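You operate a simulated robot arm through the tools that you are given. There is no shell and no other tool. Be economical: measure what you need, move in short steps, check, and stop when the job is done.

Carry out the task below with a simulated robot arm. There is one attempt and no reset: what you move stays moved.

## Task
Gauge hose D15 from the grey stand and correct the dial to give 22.5 mm.
Fine: one press of the yellow button; the hose goes back in its socket; the press stays off, the guard shut.
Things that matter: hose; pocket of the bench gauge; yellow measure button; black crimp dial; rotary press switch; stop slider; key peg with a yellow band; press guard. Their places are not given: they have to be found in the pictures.

Only the result counts: the job must be done as asked and must still hold three seconds after the hand-in. Knocking over, shifting, dropping, spilling or breaking anything else fails it.

## Robot
A 7-joint arm with a two-finger parallel gripper, fixed in place. Base frame: the origin is at the foot of the arm, x ahead of it, y to its left, z up. Units: m, degrees, N and s.
Its first joint turns from -66.0 to 66.0 degrees. Payload 1.57 kg.
Tool frame: the origin (TCP) lies between the finger pads and is the grasp point; the fingertips stand 0.03 m ahead of it; z points along the fingers, y is the line along which they close. Largest opening 0.11 m; finger width 0.024, thickness 0.012; the body of the gripper, 0.048 by 0.112 m, starts 0.078 m behind the TCP.
Orientation is that of the tool frame in the base frame, as [roll, pitch, yaw] about the fixed x, y, z axes, in that order (R = Rz(yaw) Ry(pitch) Rx(roll)). With the fingers straight down and closing along the base's y, the tool's x points along the base's -x, its y along +y and its z along -z.

## Interface
- The arm moves only by the tool nudge_tool. Its argument "deltas" is a list of rows, each a list of 7 numbers: the shift along the base's x, y, z in m, then the turn, a rotation vector about the base's x, y, z in degrees, then the closure in counts, from 0 (fully open) to 255 (shut). In form: [[tx, ty, tz, ax, ay, az, jaw], ...]. A call has 1 to 20 rows; each row is the pose to reach, as a shift and turn from the pose commanded when the call began. A row lasts 0.2 s, in which the tool goes at most 0.05 m and 8.6 degrees; a call with a longer step from one row to the next is refused whole, and so is a gripper value outside its range. A pose out of reach is approached as far as the arm can. The call stops where the force on the tool passes 40 N (or 10 N more than at its start, if that is more) or the arm is blocked; 0.2 s more then pass. Each finger travels about 0.108 m/s and halts on what it meets, pressing with about 30 N; the grip force reading is that of the motor and also rises with nothing between the fingers. The clock runs only during rows and for 0.2 s after the last one: add rows that repeat a pose to give the fingers time. It gives the time, the measured TCP pose, the force on the tool (base axes), the opening and the grip force at its end, in the units of the frame above (readings bear some noise).
- Cameras (640 x 400 px; columns grow to the right, rows downward): "scene" is fixed at [0.1762, -0.4435, 1.3813]; the picture's right is [0.19, -0.98, 0.00], its down [-0.82, -0.16, -0.56] and it looks along [0.55, 0.11, -0.83] (base axes); focal length 214 px, centre (320, 200). "wrist" rides on the gripper at [-0.036, 0, -0.08] in the tool frame; the picture's right is [0.00, -1.00, 0.00], its down [0.97, 0.00, -0.24] and it looks along [0.24, 0.00, 0.97] (tool axes); focal length 218 px, centre (320, 200).
- grab_frame(camera): a new picture of that camera. No time passes.
- locate(camera, pixels): there is no depth. For up to 12 entries [column, row, z] of the newest picture of that camera ("zoom" is the newest enlarged one), the place [x, y] in the base frame at which the ray of that pixel passes the height z, good to about 0.002 m, but the place of the scene camera against the robot may be out by one fixed shift of up to 0.012 m in any direction. No time passes.
- zoom(camera, box): a new picture of the part [left, top, right, bottom] of that camera's present view, enlarged. No time passes.
- close_job(): hands the job in; it is judged then, once.

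Keep the steps short. Do not move on a guess: measure, check each grasp and each placing, and mend mistakes. In all there are 80 turns and 46 pictures (those below and enlarged ones count). Leave the gripper open and the arm clear of the work at the hand-in unless told otherwise, and finish with a single line.

The tools are called after ">>>" as a command line: name --pt "numbers of a row" for each row, then --argument value for the rest, lists and objects as JSON in quotes. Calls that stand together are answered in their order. nudge_tool: Moves the arm, as the interface text tells. Its arguments: {"type":"object","properties":{"deltas":{"type":"array"}},"required":["deltas"]} The other tools are called the same way: grab_frame (camera) takes a picture; locate (camera, pixels) gives the place at which the rays of pixels pass given heights; zoom (camera, box) takes an enlarged picture of a part of a camera's view; close_job () hands the job in.

At the start:

```text
t: 0.0
eef_pos: [0.4496, 0.1007, 1.2177]
tool_rot: [-180.0, 0.1, -180.0]
force: [-0.1, 0.0, -0.4]
gripper_width: 0.11
finger_force: 0.1
```

scene: 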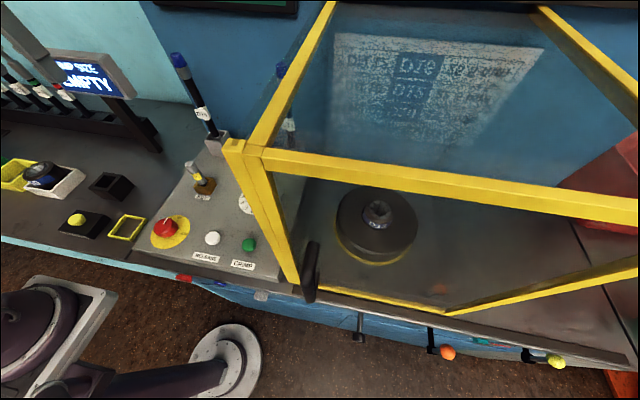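
wrist: 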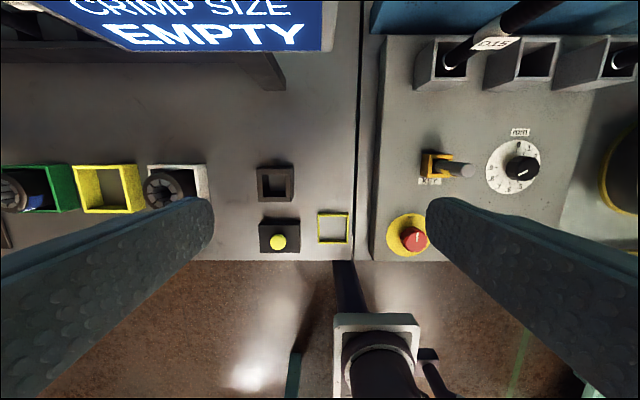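

I see the display reading EMPTY, a hose labelled D15 at the grey stand, a dial, a red rotary switch and a guard. I'll enlarge these areas first.

>>> zoom --camera "wrist" --box '[360, 0, 640, 270]'

>>> zoom --camera "scene" --box '[0, 40, 320, 300]'

>>> zoom --camera "scene" --box '[320, 10, 580, 170]'

>>> zoom --camera "wrist" --box '[130, 130, 370, 280]'

```text
1.48 times, centred on (500, 135) of wrist
```

zoom: 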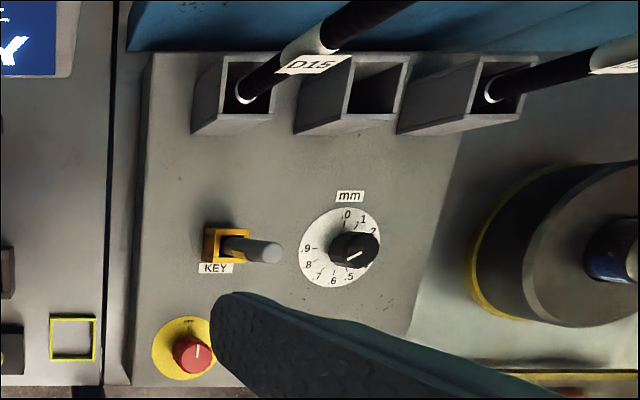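

```text
1.54 times, centred on (160, 170) of scene
```

zoom: 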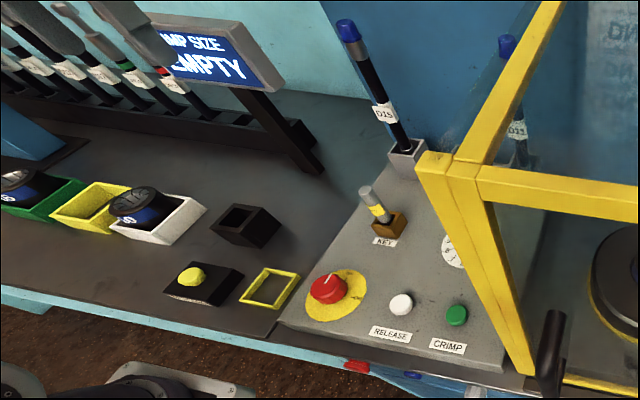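

```text
2.46 times, centred on (450, 90) of scene
```

zoom: 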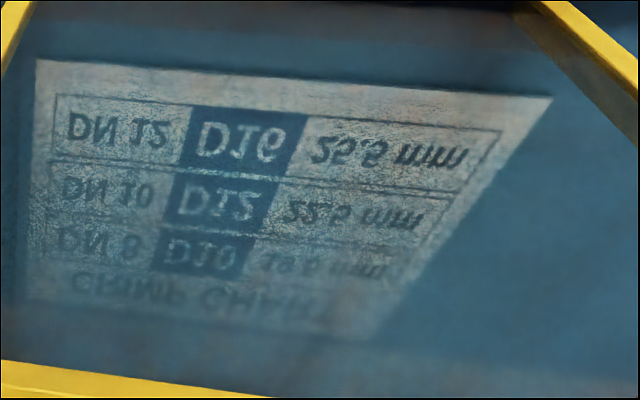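

```text
2.67 times, centred on (250, 205) of wrist
```

zoom: 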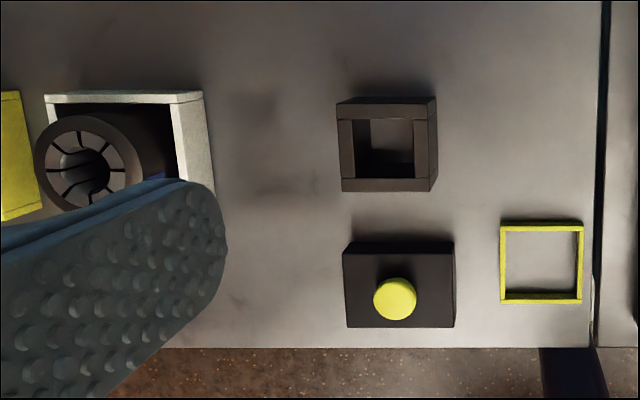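

The chart on the press confirms D15 → 22.5 mm. Next I'll measure positions at a few assumed heights in the current pictures.

>>> locate --camera "wrist" --pixels '[[277, 184, 0.92], [277, 184, 0.96], [278, 242, 0.94], [333, 228, 0.92], [447, 64, 0.95], [447, 64, 1.0], [522, 168, 0.95], [522, 168, 0.97], [416, 238, 0.95], [460, 170, 0.98], [492, 43, 1.05], [520, 65, 0.97]]'

>>> locate --camera "scene" --pixels '[[110, 186, 0.92], [110, 186, 0.96], [75, 218, 0.94], [126, 228, 0.92], [216, 140, 0.95], [216, 140, 1.0], [245, 203, 0.95], [245, 203, 0.97], [168, 228, 0.95], [178, 58, 1.15], [178, 58, 1.25], [202, 113, 1.05]]'

```text
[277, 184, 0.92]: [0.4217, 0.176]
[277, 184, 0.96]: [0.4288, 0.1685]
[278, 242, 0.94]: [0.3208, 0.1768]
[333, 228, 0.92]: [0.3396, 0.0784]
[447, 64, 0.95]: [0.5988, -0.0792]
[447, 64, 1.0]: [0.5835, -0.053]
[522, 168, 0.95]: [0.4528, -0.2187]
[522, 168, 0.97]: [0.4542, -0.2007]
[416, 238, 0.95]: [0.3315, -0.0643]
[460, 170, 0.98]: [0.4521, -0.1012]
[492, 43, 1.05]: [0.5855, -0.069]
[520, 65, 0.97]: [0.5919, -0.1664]
```

```text
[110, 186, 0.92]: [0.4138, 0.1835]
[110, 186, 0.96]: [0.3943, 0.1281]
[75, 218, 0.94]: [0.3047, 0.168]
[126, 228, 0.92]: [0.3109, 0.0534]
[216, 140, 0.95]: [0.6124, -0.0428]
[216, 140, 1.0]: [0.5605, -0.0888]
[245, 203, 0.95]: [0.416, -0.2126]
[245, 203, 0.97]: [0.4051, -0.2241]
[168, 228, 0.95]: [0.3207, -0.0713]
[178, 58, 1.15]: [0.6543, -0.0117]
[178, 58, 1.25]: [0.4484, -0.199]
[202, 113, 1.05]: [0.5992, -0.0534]
```

The hose stands near x≈0.59, y≈-0.06. I'll move the wrist towards it, keeping height, to get a second view for triangulation.

>>> nudge_tool --pt "0 -0.04 0.01 0 0 0 0" --pt "0 -0.08 0.02 0 0 0 0" --pt "0 -0.12 0.03 0 0 0 0" --pt "0 -0.15 0.03 0 0 0 0" --pt "0 -0.15 0.03 0 0 0 0"

>>> grab_frame --camera "wrist"

>>> grab_frame --camera "scene"

```text
t: 1.2
eef_pos: [0.4507, -0.05, 1.2483]
tool_rot: [180.0, 0.0, -180.0]
force: [0.5, -0.4, -1.0]
gripper_width: 0.1099
finger_force: 0.0
```

```text
39 pictures are left
```

wrist: 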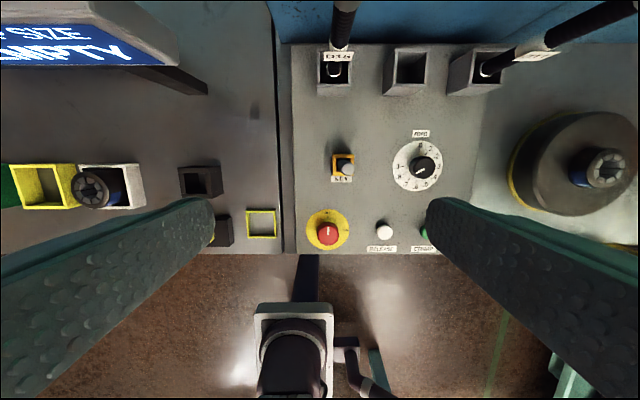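

```text
38 pictures are left
```

scene: 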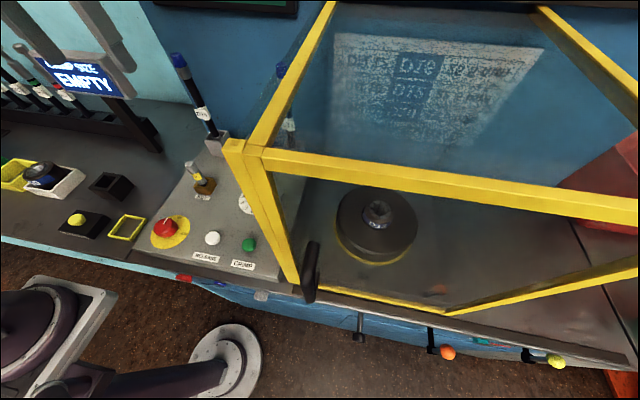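

Now I'll locate features in this wrist view, plus the guard corner post in the scene view.

>>> locate --camera "wrist" --pixels '[[337, 70, 0.95], [337, 70, 1.0], [340, 45, 1.05], [422, 168, 0.95], [422, 168, 0.97], [328, 234, 0.95], [328, 234, 0.98], [345, 165, 0.98], [420, 133, 0.95], [447, 166, 0.94], [205, 182, 0.95], [297, 50, 0.94]]'

>>> locate --camera "scene" --pixels '[[293, 283, 0.93], [293, 283, 0.95], [238, 148, 1.1], [238, 148, 1.15], [238, 148, 1.2], [310, 270, 1.0], [330, 5, 1.15], [330, 5, 1.2]]'

>>> zoom --camera "wrist" --box '[300, 0, 480, 260]'

>>> zoom --camera "wrist" --box '[384, 120, 464, 200]'

```text
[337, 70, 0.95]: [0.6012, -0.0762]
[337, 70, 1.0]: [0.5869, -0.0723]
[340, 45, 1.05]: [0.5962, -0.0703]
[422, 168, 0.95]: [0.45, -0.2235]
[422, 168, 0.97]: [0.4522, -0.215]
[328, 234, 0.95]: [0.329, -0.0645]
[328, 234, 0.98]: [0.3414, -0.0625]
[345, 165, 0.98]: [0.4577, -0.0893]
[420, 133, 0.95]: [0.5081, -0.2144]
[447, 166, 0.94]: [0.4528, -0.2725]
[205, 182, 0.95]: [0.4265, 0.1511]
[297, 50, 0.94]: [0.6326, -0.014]
```

```text
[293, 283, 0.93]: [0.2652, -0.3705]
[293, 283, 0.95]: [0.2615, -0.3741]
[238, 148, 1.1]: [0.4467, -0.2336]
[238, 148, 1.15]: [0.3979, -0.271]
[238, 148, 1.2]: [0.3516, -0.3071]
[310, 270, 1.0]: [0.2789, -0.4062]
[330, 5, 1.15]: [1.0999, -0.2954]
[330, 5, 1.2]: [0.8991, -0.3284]
```

```text
1.54 times, centred on (390, 130) of wrist
```

zoom: 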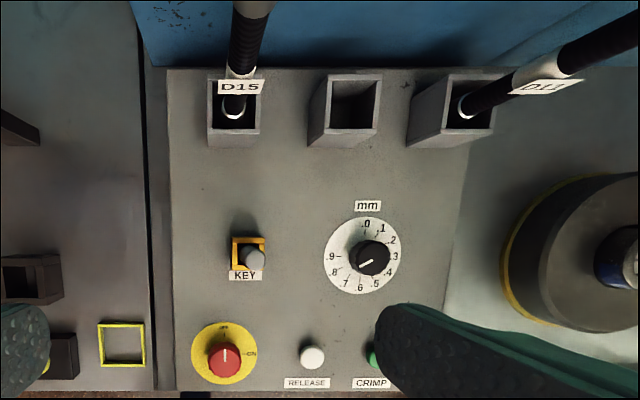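

```text
5.00 times, centred on (424, 160) of wrist
```

zoom: 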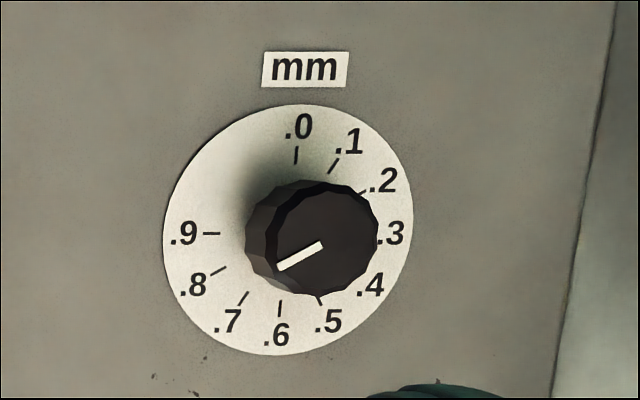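

The dial points at .8 (about 240°), the red switch is at OFF, and the hose axis is near (0.60, -0.075) with its top at about z 1.185. I'll lower the hand to z≈1.13 on the robot side of the hose and look along it.

>>> nudge_tool --pt "0.0 -0.01 -0.04 0 0 0 0" --pt "0.0 -0.02 -0.08 0 0 0 0" --pt "0.02 -0.025 -0.12 0 0 0 0" --pt "0.04 -0.025 -0.12 0 0 0 0" --pt "0.04 -0.025 -0.12 0 0 0 0"

>>> grab_frame --camera "wrist"

>>> grab_frame --camera "scene"

```text
t: 2.4
eef_pos: [0.4899, -0.0744, 1.1291]
tool_rot: [-179.9, 0.1, -180.0]
force: [0.2, -0.2, -0.4]
gripper_width: 0.1103
finger_force: 0.2
```

```text
35 pictures are left
```

wrist: 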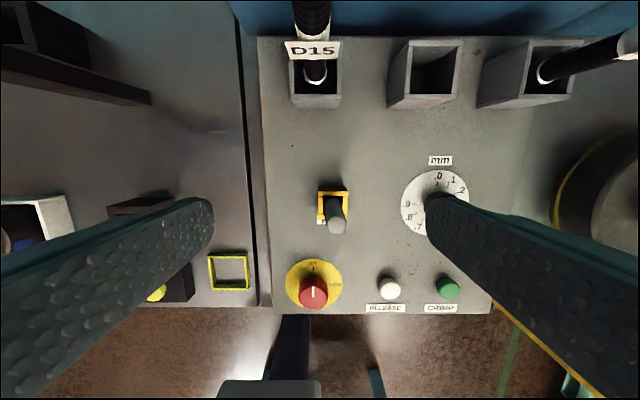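

```text
34 pictures are left
```

scene: 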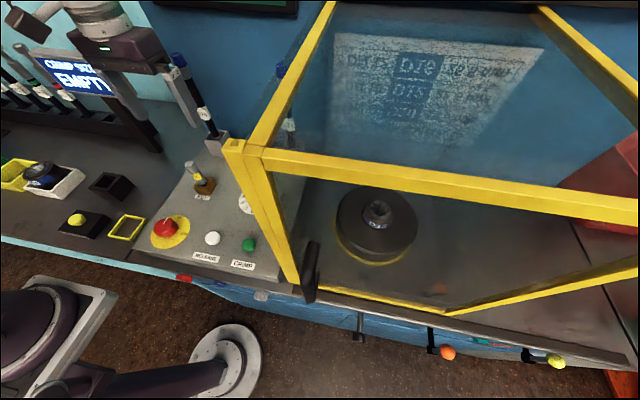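

>>> locate --camera "wrist" --pixels '[[315, 78, 0.955], [315, 78, 0.97], [313, 50, 1.04], [311, 20, 1.08], [311, 20, 1.1], [291, 97, 1.0], [339, 97, 1.0], [290, 58, 1.0], [341, 58, 1.0], [300, 36, 0.94], [291, 97, 0.98], [339, 97, 0.98]]'

```text
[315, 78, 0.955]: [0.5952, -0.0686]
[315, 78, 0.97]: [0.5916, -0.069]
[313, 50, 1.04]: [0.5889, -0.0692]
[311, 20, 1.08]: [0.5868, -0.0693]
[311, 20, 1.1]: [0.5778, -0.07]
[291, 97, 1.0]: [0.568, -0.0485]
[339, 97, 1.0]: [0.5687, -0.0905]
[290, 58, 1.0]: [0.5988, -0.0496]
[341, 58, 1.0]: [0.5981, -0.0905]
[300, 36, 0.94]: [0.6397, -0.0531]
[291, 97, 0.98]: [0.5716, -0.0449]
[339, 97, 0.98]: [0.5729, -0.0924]
```

The hose is at y≈-0.069, x≈0.59. I'll advance with open fingers so it lies between them, then check before gripping.

>>> nudge_tool --pt "0.02 0.005 0 0 0 0 0" --pt "0.04 0.005 0 0 0 0 0" --pt "0.06 0.005 0 0 0 0 0" --pt "0.08 0.005 0 0 0 0 0" --pt "0.1 0.005 0 0 0 0 0" --pt "0.1 0.005 0 0 0 0 0"

>>> grab_frame --camera "wrist"

>>> zoom --camera "scene" --box '[90, 0, 290, 180]'

```text
t: 3.8
eef_pos: [0.5898, -0.0697, 1.1281]
tool_rot: [-179.9, 0.1, 180.0]
force: [0.8, 0.5, 1.1]
gripper_width: 0.1102
finger_force: 0.0
```

```text
33 pictures are left
```

wrist: 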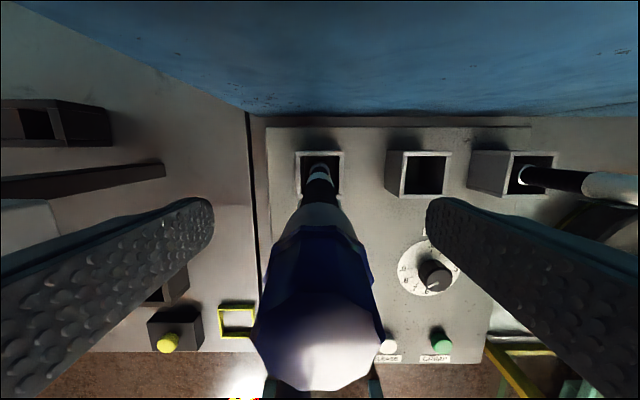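

```text
2.22 times, centred on (190, 90) of scene
```

zoom: 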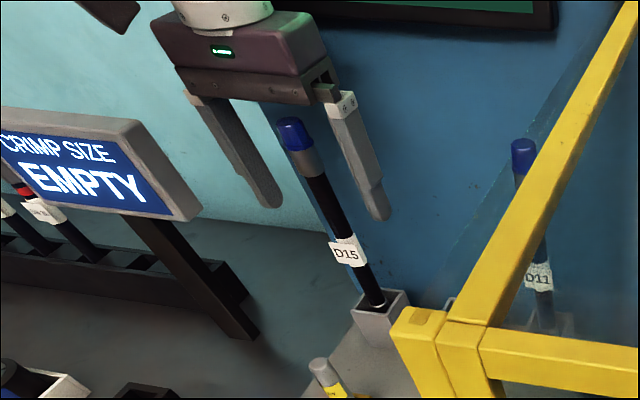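

The hose is centred between the fingers (cap centre at column ~319) and below the palm. I'll raise 2 cm so the pads sit on the ferrule, then close.

>>> nudge_tool --pt "0 0 0.02 0 0 0 0" --pt "0 0 0.02 0 0 0 80" --pt "0 0 0.02 0 0 0 160" --pt "0 0 0.02 0 0 0 230" --pt "0 0 0.02 0 0 0 230" --pt "0 0 0.02 0 0 0 230"

>>> grab_frame --camera "wrist"

```text
t: 5.2
eef_pos: [0.5897, -0.0705, 1.1485]
tool_rot: [179.9, 0.1, 180.0]
force: [0.4, 0.0, 1.5]
gripper_width: 0.0253
finger_force: 29.9
```

```text
31 pictures are left
```

wrist: 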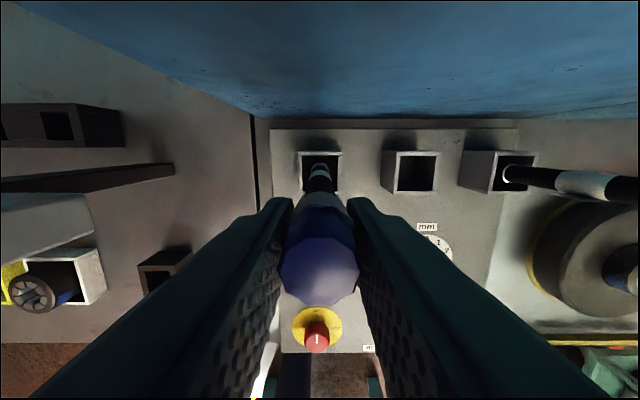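

Held firmly (25 mm, 30 N). Seated pose noted as (0.590, -0.070, 1.148). Lifting straight up 0.11 m.

>>> nudge_tool --pt "0 0 0.01 0 0 0 230" --pt "0 0 0.03 0 0 0 230" --pt "0 0 0.05 0 0 0 230" --pt "0 0 0.07 0 0 0 230" --pt "0 0 0.09 0 0 0 230" --pt "0 0 0.11 0 0 0 230" --pt "0 0 0.11 0 0 0 230"

>>> grab_frame --camera "scene"

>>> grab_frame --camera "wrist"

```text
t: 6.8
eef_pos: [0.5615, -0.0702, 1.247]
tool_rot: [-180.0, 0.1, 180.0]
force: [0.6, -0.4, -3.2]
gripper_width: 0.0256
finger_force: 29.8
out of reach, approached as far as the arm can: row 4, 5, 6, 7
```

```text
30 pictures are left
```

scene: 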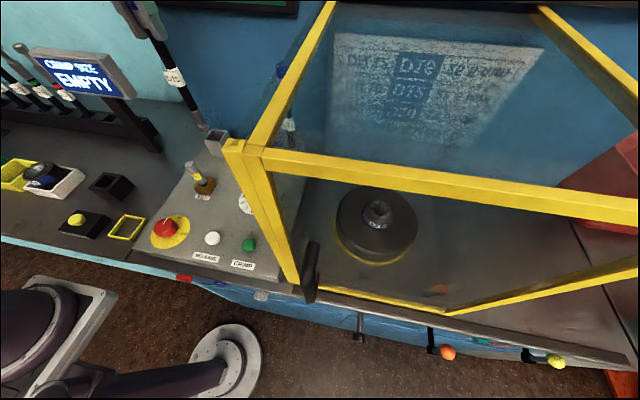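

```text
29 pictures are left
```

wrist: 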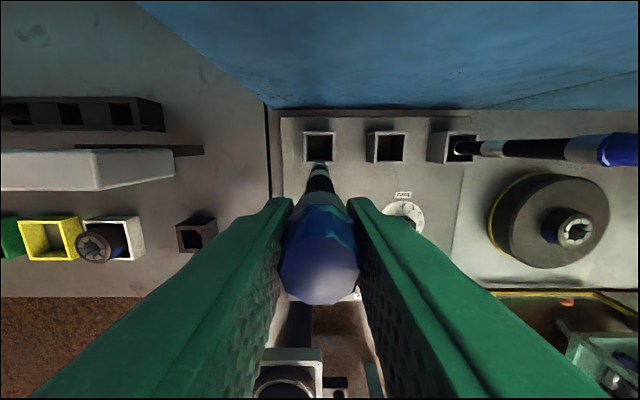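

The hose came out upright (x drifted back to 0.56 at the reach limit, above the socket). Now I'll retreat in -x and move towards the gauge pocket, keeping height.

>>> nudge_tool --pt "-0.04 0 0 0 0 0 230" --pt "-0.08 0 0 0 0 0 230" --pt "-0.12 0.02 0 0 0 0 230" --pt "-0.14 0.05 0 0 0 0 230" --pt "-0.14 0.09 0 0 0 0 230" --pt "-0.14 0.13 0 0 0 0 230" --pt "-0.14 0.16 0 0 0 0 230" --pt "-0.14 0.16 0 0 0 0 230"

>>> grab_frame --camera "wrist"

>>> grab_frame --camera "scene"

```text
t: 8.6
eef_pos: [0.4223, 0.0914, 1.25]
tool_rot: [179.9, 0.0, -180.0]
force: [-0.3, 0.4, -3.0]
gripper_width: 0.0254
finger_force: 29.6
```

```text
28 pictures are left
```

wrist: 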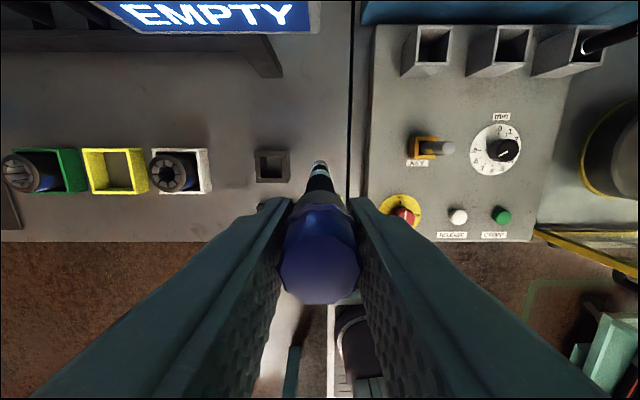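

```text
27 pictures are left
```

scene: 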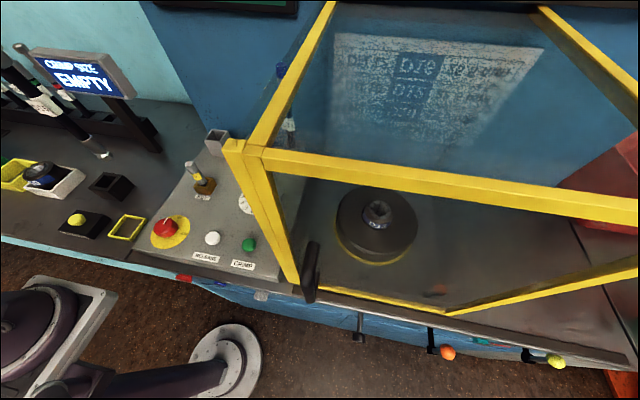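

Enlarging the pocket area and locating pocket and hose tip.

>>> zoom --camera "wrist" --box '[230, 130, 350, 205]'

>>> locate --camera "scene" --pixels '[[103, 155, 1.0], [103, 155, 1.03], [103, 155, 1.05]]'

>>> locate --camera "wrist" --pixels '[[320, 163, 1.0], [320, 163, 1.03], [320, 163, 1.05], [256, 151, 0.95], [290, 151, 0.95], [256, 182, 0.95], [289, 182, 0.95]]'

```text
5.33 times, centred on (290, 168) of wrist
```

zoom: 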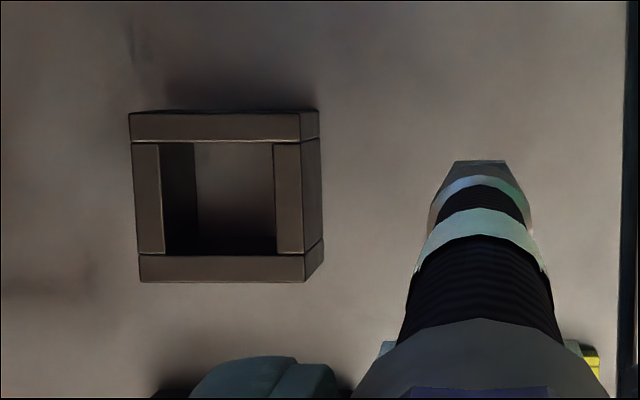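

```text
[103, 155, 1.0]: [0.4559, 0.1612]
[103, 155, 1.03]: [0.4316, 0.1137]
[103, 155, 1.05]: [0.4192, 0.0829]
```

```text
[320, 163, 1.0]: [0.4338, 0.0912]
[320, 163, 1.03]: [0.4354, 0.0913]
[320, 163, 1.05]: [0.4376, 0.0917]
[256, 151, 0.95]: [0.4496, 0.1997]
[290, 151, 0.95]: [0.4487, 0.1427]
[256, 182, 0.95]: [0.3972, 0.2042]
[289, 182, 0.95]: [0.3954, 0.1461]
```

The hose tip is about 0.20 m below the TCP. The pocket hole centre is near (0.424, 0.175). I'll move above it, lower so the tip is about z 1.0, and check alignment.

>>> nudge_tool --pt "0 0.03 0 0 0 0 230" --pt "0 0.06 0 0 0 0 230" --pt "0.001 0.083 0 0 0 0 230" --pt "0.001 0.083 -0.03 0 0 0 230" --pt "0.001 0.083 -0.05 0 0 0 230" --pt "0.001 0.083 -0.05 0 0 0 230"

>>> zoom --camera "wrist" --box '[250, 110, 410, 210]'

>>> zoom --camera "scene" --box '[20, 90, 180, 240]'

```text
t: 10.0
eef_pos: [0.4215, 0.172, 1.1986]
tool_rot: [180.0, 0.0, -180.0]
force: [-0.3, 0.8, -3.4]
gripper_width: 0.0253
finger_force: 30.3
```

```text
4.00 times, centred on (330, 160) of wrist
```

zoom: 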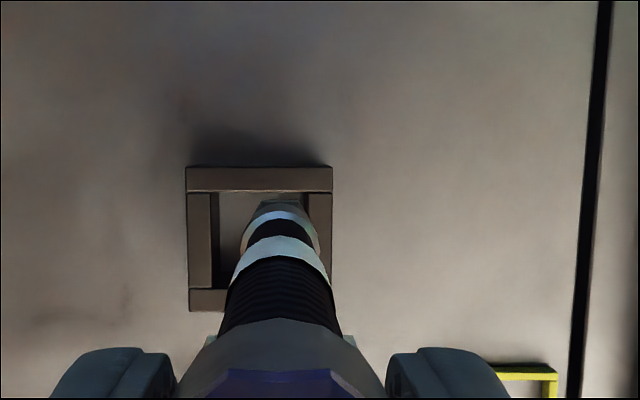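

```text
2.67 times, centred on (100, 165) of scene
```

zoom: 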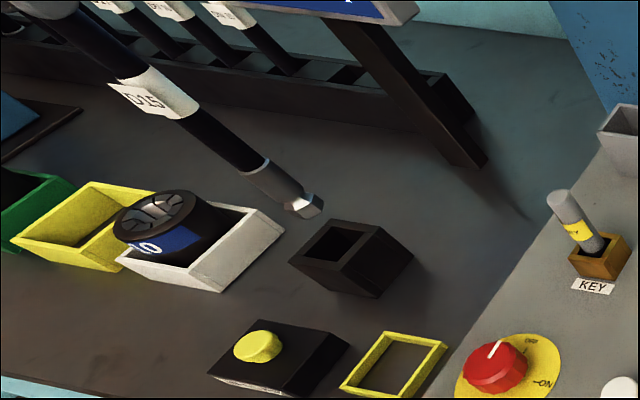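

In the wrist view the hole centre is at zoom column 260 against the hose at 280, so about 7 mm more +y. x is within 1–2 mm. I'll correct that, lower 3 cm and check again.

>>> nudge_tool --pt "0.001 0.0075 0 0 0 0 230" --pt "0.001 0.0075 -0.015 0 0 0 230" --pt "0.001 0.0075 -0.03 0 0 0 230" --pt "0.001 0.0075 -0.03 0 0 0 230"

>>> zoom --camera "wrist" --box '[250, 110, 410, 210]'

>>> zoom --camera "scene" --box '[60, 130, 160, 220]'

```text
t: 11.0
eef_pos: [0.4238, 0.1787, 1.1671]
tool_rot: [-180.0, -0.1, 179.9]
force: [-1.0, 0.4, -3.2]
gripper_width: 0.0256
finger_force: 29.9
```

```text
4.00 times, centred on (330, 160) of wrist
```

zoom: 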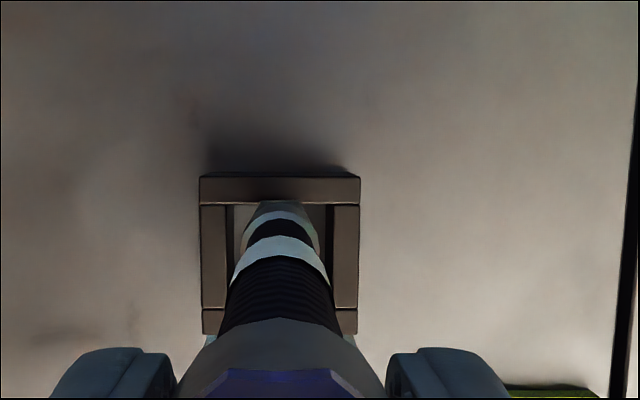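

```text
4.44 times, centred on (110, 175) of scene
```

zoom: 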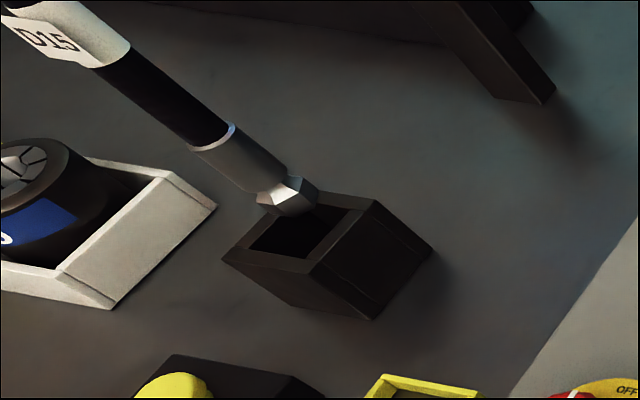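

The hose is now centred in the columns and within ~1 mm in x. Lowering into the pocket gently.

>>> nudge_tool --pt "-0.001 0 -0.008 0 0 0 230" --pt "-0.001 0 -0.016 0 0 0 230" --pt "-0.001 0 -0.022 0 0 0 230" --pt "-0.001 0 -0.028 0 0 0 230"

>>> zoom --camera "scene" --box '[20, 40, 180, 220]'

```text
t: 11.7
eef_pos: [0.4257, 0.1803, 1.1541]
tool_rot: [179.9, 0.6, -180.0]
force: [-2.2, -2.0, 7.5]
gripper_width: 0.0255
finger_force: 29.7
stopped in row 3: the force on the tool passed its limit (the readings are from after the stop); the commanded pose is now the measured one
```

```text
2.22 times, centred on (100, 130) of scene
```

zoom: 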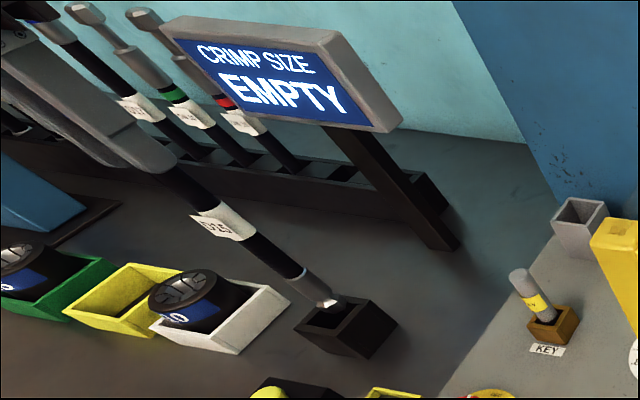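

Contact at z 1.154, likely on the rim. A closer look.

>>> zoom --camera "scene" --box '[80, 150, 130, 205]'

>>> zoom --camera "wrist" --box '[270, 130, 370, 200]'

```text
7.27 times, centred on (105, 178) of scene
```

zoom: 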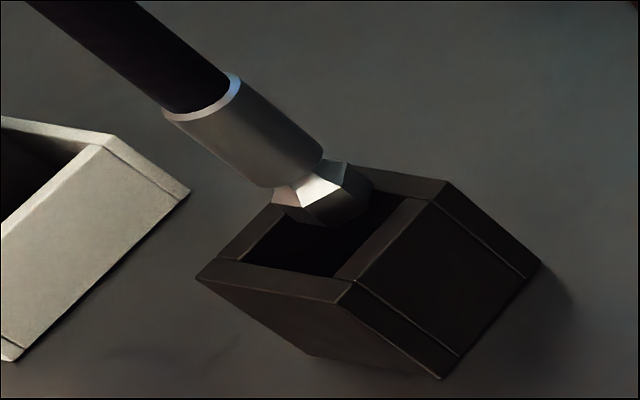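

```text
5.71 times, centred on (320, 165) of wrist
```

zoom: 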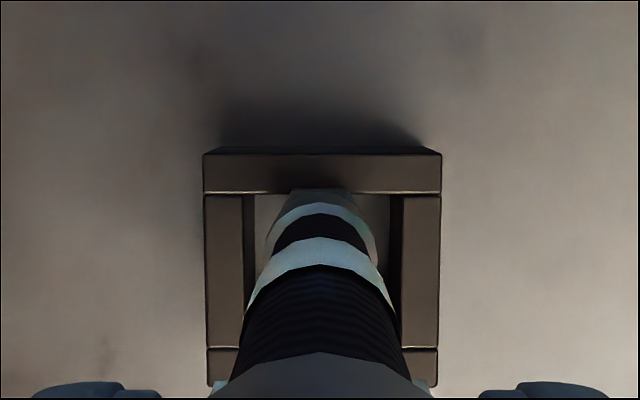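

The tip sits ~8 mm too far in +x, caught on the far rim, because the hose is off-centre in the pads along x. I'll lift 1.5 cm, straighten, and shift x by -0.010.

>>> nudge_tool --pt "0 0 0.015 0 0 0 230" --pt "-0.005 0 0.015 0 0.6 0 230" --pt "-0.0105 -0.001 0.015 0 0.6 0 230" --pt "-0.0105 -0.001 0.015 0 0.6 0 230"

>>> zoom --camera "scene" --box '[80, 150, 130, 205]'

>>> zoom --camera "wrist" --box '[270, 130, 370, 200]'

```text
t: 12.7
eef_pos: [0.4166, 0.18, 1.1682]
tool_rot: [179.9, 0.0, -179.9]
force: [0.5, 0.2, -3.5]
gripper_width: 0.0255
finger_force: 30.2
```

```text
7.27 times, centred on (105, 178) of scene
```

zoom: 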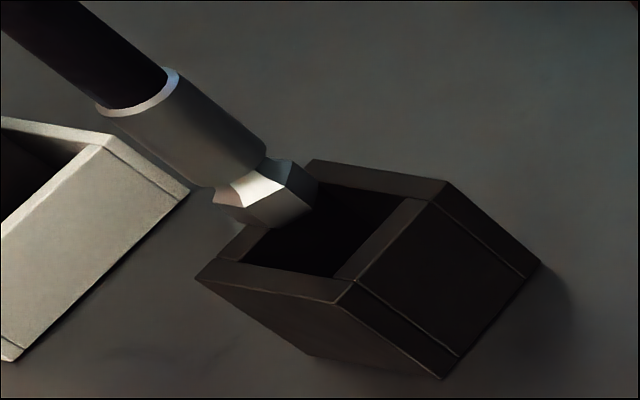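

```text
5.71 times, centred on (320, 165) of wrist
```

zoom: 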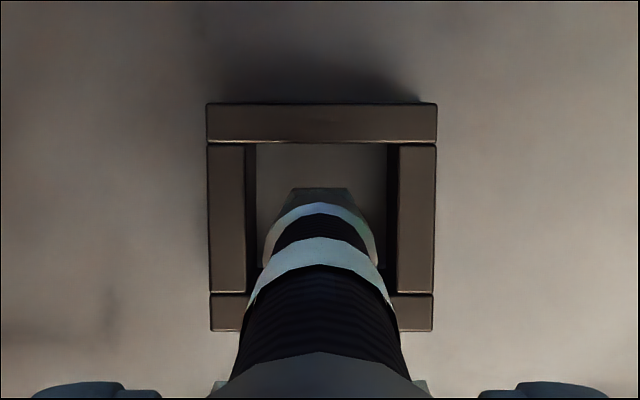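

By projection the tip will land on the hole centre (scene zoom ≈(320,232)). Lowering again.

>>> nudge_tool --pt "0 0 -0.008 0 0 0 230" --pt "0 0 -0.016 0 0 0 230" --pt "0 0 -0.022 0 0 0 230" --pt "0 0 -0.028 0 0 0 230" --pt "0 0 -0.034 0 0 0 230" --pt "0 0 -0.04 0 0 0 230"

>>> zoom --camera "scene" --box '[20, 40, 180, 220]'

```text
t: 14.1
eef_pos: [0.4157, 0.1809, 1.1288]
tool_rot: [179.9, 0.0, 180.0]
force: [0.5, -0.2, -3.3]
gripper_width: 0.0254
finger_force: 30.2
```

```text
2.22 times, centred on (100, 130) of scene
```

zoom: 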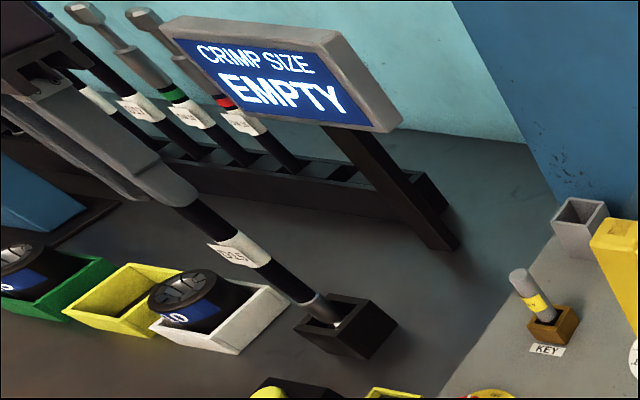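

It is going in (z 1.129, no contact force). Continuing down in small steps until it touches bottom.

>>> nudge_tool --pt "0 0 -0.003 0 0 0 230" --pt "0 0 -0.006 0 0 0 230" --pt "0 0 -0.008 0 0 0 230" --pt "0 0 -0.008 0 0 0 230"

```text
t: 15.1
eef_pos: [0.415, 0.1796, 1.1201]
tool_rot: [179.9, 0.0, -180.0]
force: [0.0, 0.9, -3.2]
gripper_width: 0.0255
finger_force: 29.2
```

>>> nudge_tool --pt "0 0 -0.002 0 0 0 230" --pt "0 0 -0.004 0 0 0 230" --pt "0 0 -0.006 0 0 0 230" --pt "0 0 -0.006 0 0 0 230"

>>> zoom --camera "scene" --box '[20, 40, 180, 220]'

```text
t: 16.1
eef_pos: [0.4158, 0.1783, 1.1145]
tool_rot: [179.8, 0.0, 179.9]
force: [0.0, -0.8, -3.7]
gripper_width: 0.0257
finger_force: 29.6
```

```text
2.22 times, centred on (100, 130) of scene
```

zoom: 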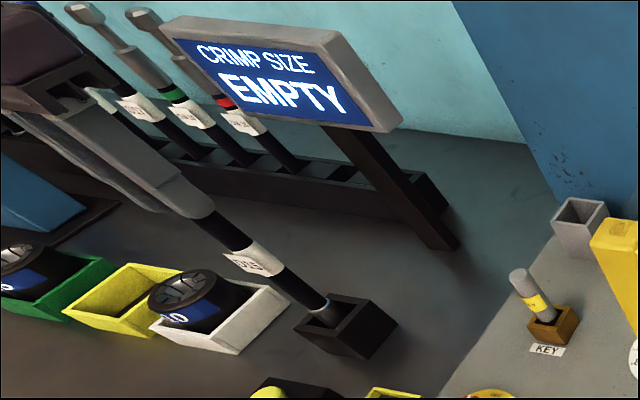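

No contact yet; continuing in small steps.

>>> nudge_tool --pt "0 0 -0.002 0 0 0 230" --pt "0 0 -0.004 0 0 0 230" --pt "0 0 -0.006 0 0 0 230" --pt "0 0 -0.008 0 0 0 230" --pt "0 0 -0.01 0 0 0 230"

```text
t: 17.3
eef_pos: [0.4162, 0.1793, 1.1045]
tool_rot: [179.9, 0.0, -180.0]
force: [-0.3, -0.3, -3.7]
gripper_width: 0.0255
finger_force: 30.3
```

>>> zoom --camera "scene" --box '[60, 90, 150, 210]'

>>> nudge_tool --pt "0 0 -0.002 0 0 0 230" --pt "0 0 -0.004 0 0 0 230" --pt "0 0 -0.006 0 0 0 230" --pt "0 0 -0.006 0 0 0 230"

```text
3.33 times, centred on (105, 150) of scene
```

zoom: 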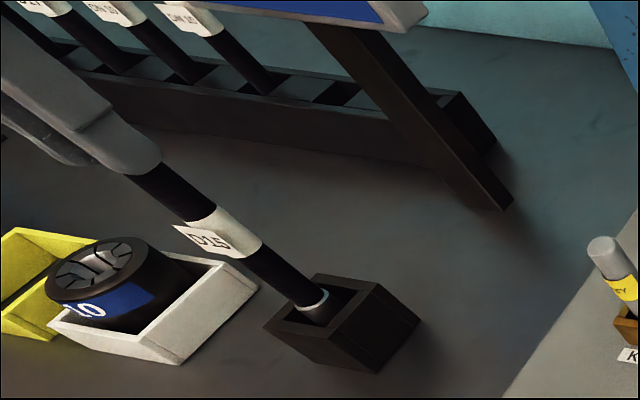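

```text
t: 17.9
eef_pos: [0.4162, 0.1792, 1.1053]
tool_rot: [179.8, 0.4, 180.0]
force: [-3.5, -1.8, 9.3]
gripper_width: 0.0255
finger_force: 30.2
stopped in row 2: the force on the tool passed its limit (the readings are from after the stop); the commanded pose is now the measured one
```

Bottomed out at z≈1.105 (tip ~5 cm inside). I'll open the fingers and then rise clear.

>>> nudge_tool --pt "0 0 0 0 0.4 0 160" --pt "0 0 0 0 0.4 0 80" --pt "0 0 0 0 0.4 0 0" --pt "0 0 0 0 0.4 0 0" --pt "0 0 0 0 0.4 0 0"

>>> grab_frame --camera "wrist"

>>> zoom --camera "scene" --box '[0, 20, 180, 220]'

```text
t: 19.1
eef_pos: [0.4153, 0.1785, 1.1036]
tool_rot: [179.8, -0.1, 180.0]
force: [-0.2, -0.6, 0.4]
gripper_width: 0.1098
finger_force: 0.0
```

```text
13 pictures are left
```

wrist: 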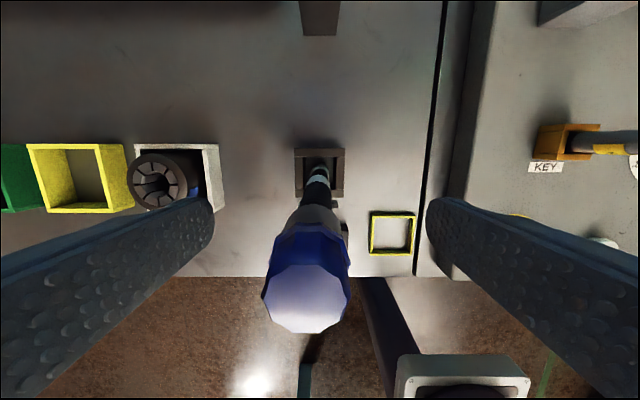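

```text
2.00 times, centred on (90, 120) of scene
```

zoom: 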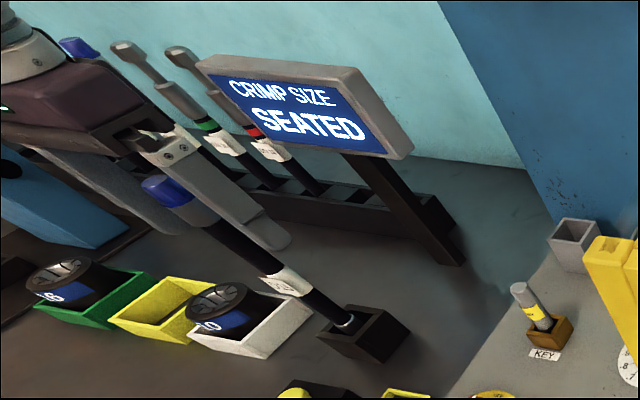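

The display now says SEATED. 13 pictures are left, so I'll be sparing. I'll rise clear of the hose top, move back over the yellow button (≈(0.319, 0.176)), close the fingers and look.

>>> nudge_tool --pt "0 0 0.04 0 0 0 0" --pt "0 0 0.08 0 0 0 0" --pt "0 0 0.11 0 0 0 0" --pt "-0.045 0 0.11 0 0 0 0" --pt "-0.09 0 0.11 0 0 0 100" --pt "-0.096 0 0.08 0 0 0 200" --pt "-0.096 0 0.04 0 0 0 255" --pt "-0.096 0 0.0 0 0 0 255" --pt "-0.096 0 -0.04 0 0 0 255" --pt "-0.096 0 -0.06 0 0 0 255" --pt "-0.096 0 -0.06 0 0 0 255"

>>> grab_frame --camera "wrist"

```text
t: 21.5
eef_pos: [0.3204, 0.1772, 1.0437]
tool_rot: [179.8, -0.1, -179.9]
force: [-0.4, 0.3, 0.0]
gripper_width: 0.0001
finger_force: 21.5
```

```text
11 pictures are left
```

wrist: 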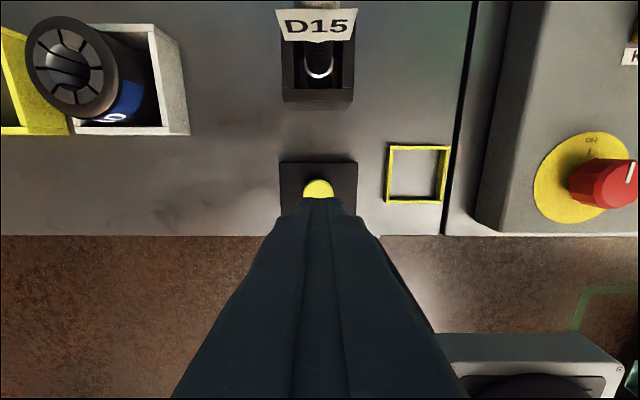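

>>> locate --camera "wrist" --pixels '[[319, 195, 0.945], [319, 180, 0.945], [304, 195, 0.945], [280, 163, 0.935], [357, 163, 0.935], [300, 100, 0.95], [285, 40, 0.95], [353, 100, 0.95]]'

```text
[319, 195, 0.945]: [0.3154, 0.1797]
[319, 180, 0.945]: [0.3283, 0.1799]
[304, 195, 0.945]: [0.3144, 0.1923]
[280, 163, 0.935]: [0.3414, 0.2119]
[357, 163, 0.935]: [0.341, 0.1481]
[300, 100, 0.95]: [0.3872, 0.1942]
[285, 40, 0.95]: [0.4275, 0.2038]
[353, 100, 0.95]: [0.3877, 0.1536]
```

The button centre is (0.316, 0.1795). I'll shift and press straight down once, in small steps, stopping on contact force.

>>> nudge_tool --pt "-0.004 0.002 0 0 0 0 255" --pt "-0.004 0.002 -0.03 0 0 0 255" --pt "-0.004 0.002 -0.055 0 0 0 255" --pt "-0.004 0.002 -0.062 0 0 0 255" --pt "-0.004 0.002 -0.066 0 0 0 255" --pt "-0.004 0.002 -0.07 0 0 0 255" --pt "-0.004 0.002 -0.073 0 0 0 255" --pt "-0.004 0.002 -0.076 0 0 0 255"

```text
t: 23.3
eef_pos: [0.3163, 0.18, 0.9694]
tool_rot: [179.7, -0.1, -180.0]
force: [0.5, -0.2, 0.3]
gripper_width: 0.0
finger_force: 21.7
```

No contact yet (tips at 0.939). Continuing.

>>> nudge_tool --pt "0 0 -0.002 0 0 0 255" --pt "0 0 -0.004 0 0 0 255" --pt "0 0 -0.006 0 0 0 255" --pt "0 0 -0.008 0 0 0 255" --pt "0 0 -0.01 0 0 0 255"

```text
t: 24.5
eef_pos: [0.3169, 0.1816, 0.9589]
tool_rot: [179.8, -0.1, -180.0]
force: [0.6, 0.1, -0.3]
gripper_width: 0.0
finger_force: 21.2
```

Still free at 0.929, so the button is lower than assumed. That puts its centre ~4 mm nearer in x. I'll shift and continue down.

>>> nudge_tool --pt "-0.004 -0.001 0 0 0 0 255" --pt "-0.004 -0.001 -0.002 0 0 0 255" --pt "-0.004 -0.001 -0.004 0 0 0 255" --pt "-0.004 -0.001 -0.006 0 0 0 255" --pt "-0.004 -0.001 -0.008 0 0 0 255" --pt "-0.004 -0.001 -0.01 0 0 0 255"

```text
t: 25.9
eef_pos: [0.312, 0.181, 0.949]
tool_rot: [179.8, -0.1, 180.0]
force: [-0.3, -1.1, 3.5]
gripper_width: 0.0
finger_force: 21.1
```

First contact force (3.5 N). Pressing a few mm further.

>>> nudge_tool --pt "0 0 -0.001 0 0 0 255" --pt "0 0 -0.002 0 0 0 255" --pt "0 0 -0.003 0 0 0 255" --pt "0 0 -0.004 0 0 0 255"

>>> zoom --camera "scene" --box '[0, 30, 240, 260]'

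```text
t: 26.9
eef_pos: [0.3122, 0.1795, 0.9453]
tool_rot: [179.8, 0.0, -179.9]
force: [-3.7, 2.8, 27.0]
gripper_width: 0.0
finger_force: 21.0
```

```text
1.74 times, centred on (120, 145) of scene
```

zoom: 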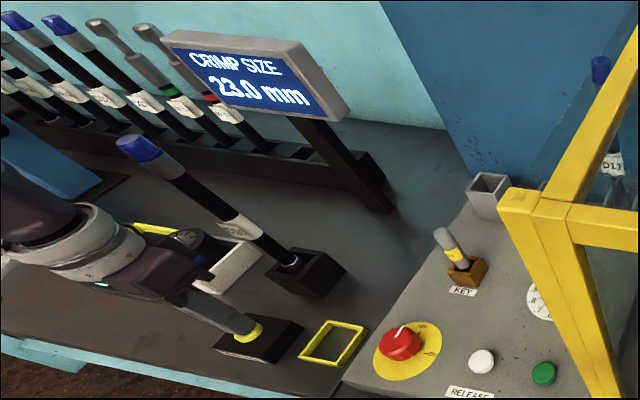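

It registered, showing about 23.0 mm. I'll zoom to be sure of the digits and release the button straight up.

>>> zoom --camera "scene" --box '[55, 35, 135, 85]'

>>> nudge_tool --pt "0 0 0.03 0 0 0 255" --pt "0 0 0.07 0 0 0 255" --pt "0 0 0.11 0 0 0 200" --pt "0 0 0.15 0 0 0 100" --pt "0 0 0.19 0 0 0 0" --pt "0 0 0.23 0 0 0 0" --pt "0 0 0.265 0 0 0 0" --pt "0 0 0.265 0 0 0 0"

```text
8.00 times, centred on (95, 60) of scene
```

zoom: 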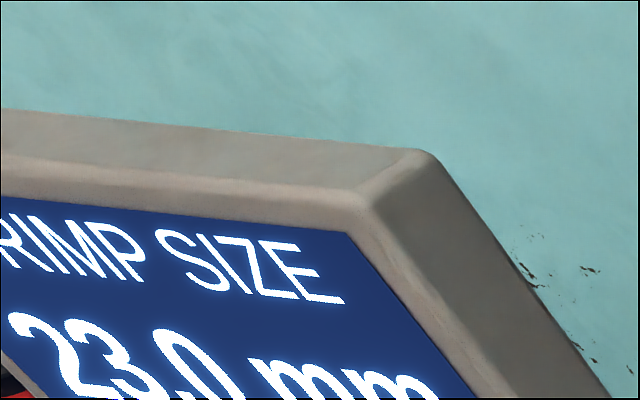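

```text
t: 28.7
eef_pos: [0.3118, 0.1811, 1.2099]
tool_rot: [179.8, -0.1, -179.9]
force: [-1.1, 0.6, -0.2]
gripper_width: 0.11
finger_force: 0.0
```

Confirmed: 23.0 mm at dial .8, so 22.5 mm needs .3. The hose goes back first. Move above it and down to the release height, then close (hose top seen leaning ~7 mm to -x, so TCP x 0.408).

>>> nudge_tool --pt "0.048 0 0 0 0 0 0" --pt "0.0965 0 0 0 0 0 0" --pt "0.0965 0 -0.04 0 0 0 0" --pt "0.0965 0 -0.08 0 0 0 0" --pt "0.0965 0 -0.1055 0 0 0 0" --pt "0.0965 0 -0.1055 0 0 0 80" --pt "0.0965 0 -0.1055 0 0 0 160" --pt "0.0965 0 -0.1055 0 0 0 230" --pt "0.0965 0 -0.1055 0 0 0 230" --pt "0.0965 0 -0.1055 0 0 0 230"

```text
t: 30.9
eef_pos: [0.4095, 0.1773, 1.1035]
tool_rot: [179.8, -0.2, 179.9]
force: [0.7, 0.0, -0.2]
gripper_width: 0.0254
finger_force: 30.2
```

Regripped at 25.4 mm. Lifting 0.13 m straight up, and looking.

>>> nudge_tool --pt "0 0 0.02 0 0 0 230" --pt "0 0 0.05 0 0 0 230" --pt "0 0 0.08 0 0 0 230" --pt "0 0 0.11 0 0 0 230" --pt "0 0 0.145 0 0 0 230" --pt "0 -0.03 0.145 0 0 0 230" --pt "0 -0.07 0.145 0 0 0 230" --pt "0 -0.086 0.145 0 0 0 230" --pt "0 -0.086 0.145 0 0 0 230"

>>> grab_frame --camera "wrist"

```text
t: 32.9
eef_pos: [0.4093, 0.0948, 1.2492]
tool_rot: [179.7, 0.0, 180.0]
force: [-0.1, -1.0, -3.3]
gripper_width: 0.0254
finger_force: 30.0
```

```text
8 pictures are left
```

wrist: 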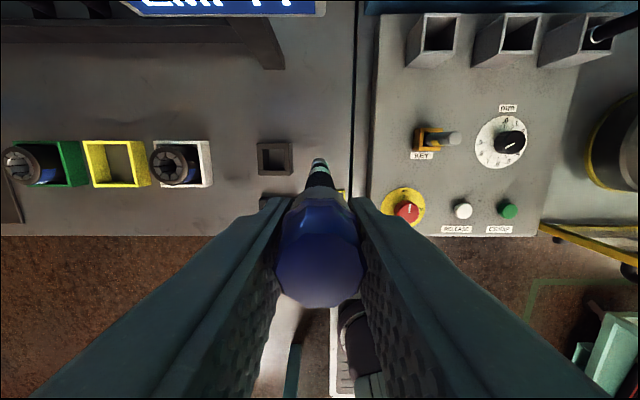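

The hose hangs tilted ~1.9° (tip 5 px further than before), so I'll turn the tool +1.9° about y to straighten it. Then I'll go back across to in front of the socket, reversing the way out.

>>> nudge_tool --pt "0 -0.03 0 0 1.0 0 230" --pt "0 -0.07 0 0 1.9 0 230" --pt "0 -0.11 0 0 1.9 0 230" --pt "0 -0.15 0 0 1.9 0 230" --pt "0.02 -0.165 0 0 1.9 0 230" --pt "0.06 -0.165 0 0 1.9 0 230" --pt "0.1 -0.165 0 0 1.9 0 230" --pt "0.13 -0.165 0 0 1.9 0 230" --pt "0.15 -0.165 -0.002 0 1.9 0 230" --pt "0.15 -0.165 -0.002 0 1.9 0 230"

>>> zoom --camera "scene" --box '[160, 90, 260, 170]'

```text
t: 35.1
eef_pos: [0.5476, -0.0703, 1.2476]
tool_rot: [179.9, -1.9, -180.0]
force: [0.6, -1.4, -3.8]
gripper_width: 0.0256
finger_force: 29.9
out of reach, approached as far as the arm can: row 9, 10
```

```text
5.00 times, centred on (210, 130) of scene
```

zoom: 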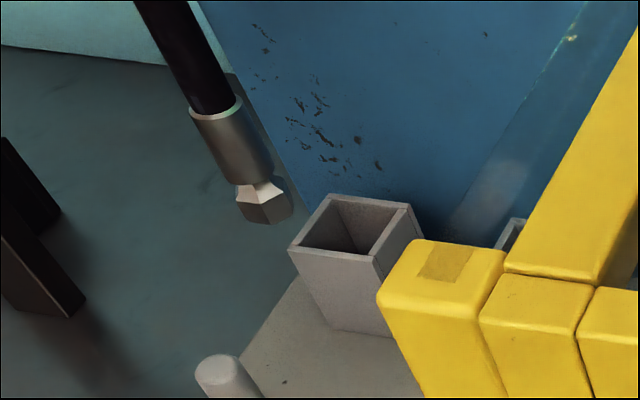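

The rim is at z≈1.0 and the tip is now ~4.8 cm above it, but the tilt costs reach. I'll undo the tilt (the tip then leans 6 mm forward, which helps) and move in at z≈1.212, still above the rim.

>>> nudge_tool --pt "0 0 -0.015 0 -1.0 0 230" --pt "0.01 0 -0.03 0 -1.9 0 230" --pt "0.02 0 -0.036 0 -1.9 0 230" --pt "0.028 0 -0.036 0 -1.9 0 230" --pt "0.034 0 -0.036 0 -1.9 0 230" --pt "0.034 0 -0.036 0 -1.9 0 230"

>>> zoom --camera "scene" --box '[160, 90, 260, 170]'

```text
t: 36.5
eef_pos: [0.5818, -0.0708, 1.2119]
tool_rot: [179.8, 0.0, 179.9]
force: [0.2, 0.0, -3.4]
gripper_width: 0.0256
finger_force: 29.7
```

```text
5.00 times, centred on (210, 130) of scene
```

zoom: 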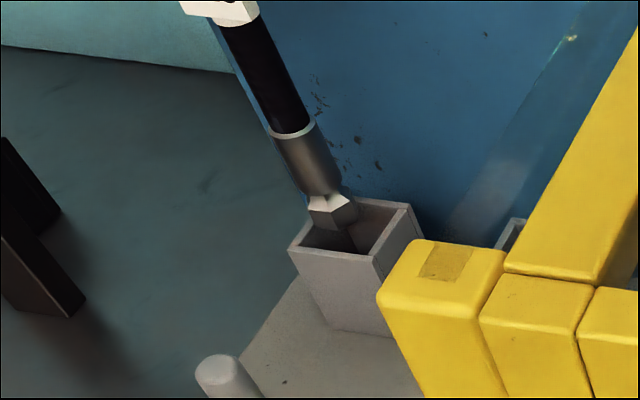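

The tip is over the opening; by projection it needs ~8 mm more +x. I'll slide in to x≈0.590 while descending slightly, then look at the force.

>>> nudge_tool --pt "0.004 0 -0.003 0 0 0 230" --pt "0.008 0 -0.007 0 0 0 230" --pt "0.008 0 -0.012 0 0 0 230" --pt "0.008 0 -0.018 0 0 0 230" --pt "0.008 0 -0.024 0 0 0 230"

```text
t: 37.7
eef_pos: [0.5888, -0.0707, 1.188]
tool_rot: [179.8, -0.2, 180.0]
force: [1.0, 0.0, -3.9]
gripper_width: 0.0256
finger_force: 30.2
```

No contact at z 1.188, so the tip is inside. Continuing to the seated height.

>>> nudge_tool --pt "0 0 -0.008 0 0 0 230" --pt "0 0 -0.016 0 0 0 230" --pt "0 0 -0.024 0 0 0 230" --pt "0 0 -0.032 0 0 0 230" --pt "0 0 -0.036 0 0 0 230" --pt "0 0 -0.038 0 0 0 230" --pt "0 0 -0.04 0 0 0 230"

>>> zoom --camera "scene" --box '[130, 20, 270, 170]'

```text
t: 39.3
eef_pos: [0.5908, -0.0722, 1.1474]
tool_rot: [179.8, -0.1, -180.0]
force: [0.6, -0.2, -4.1]
gripper_width: 0.0255
finger_force: 30.3
```

```text
2.67 times, centred on (200, 95) of scene
```

zoom: 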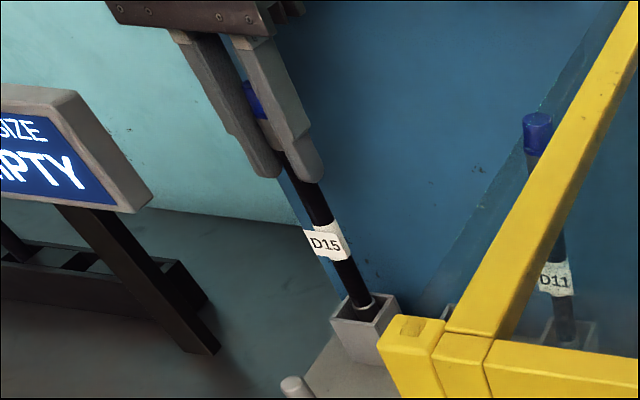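

It is in its socket, still carried (weight on the tool). Lower 2–3 mm to touch, then open.

>>> nudge_tool --pt "0 0 -0.001 0 0 0 230" --pt "0 0 -0.002 0 0 0 230" --pt "0 0 -0.003 0 0 0 230" --pt "0 0 -0.003 0 0 0 230"

```text
t: 40.3
eef_pos: [0.5901, -0.0712, 1.1452]
tool_rot: [179.8, -0.2, 179.9]
force: [-1.0, 0.5, -3.2]
gripper_width: 0.0256
finger_force: 30.6
```

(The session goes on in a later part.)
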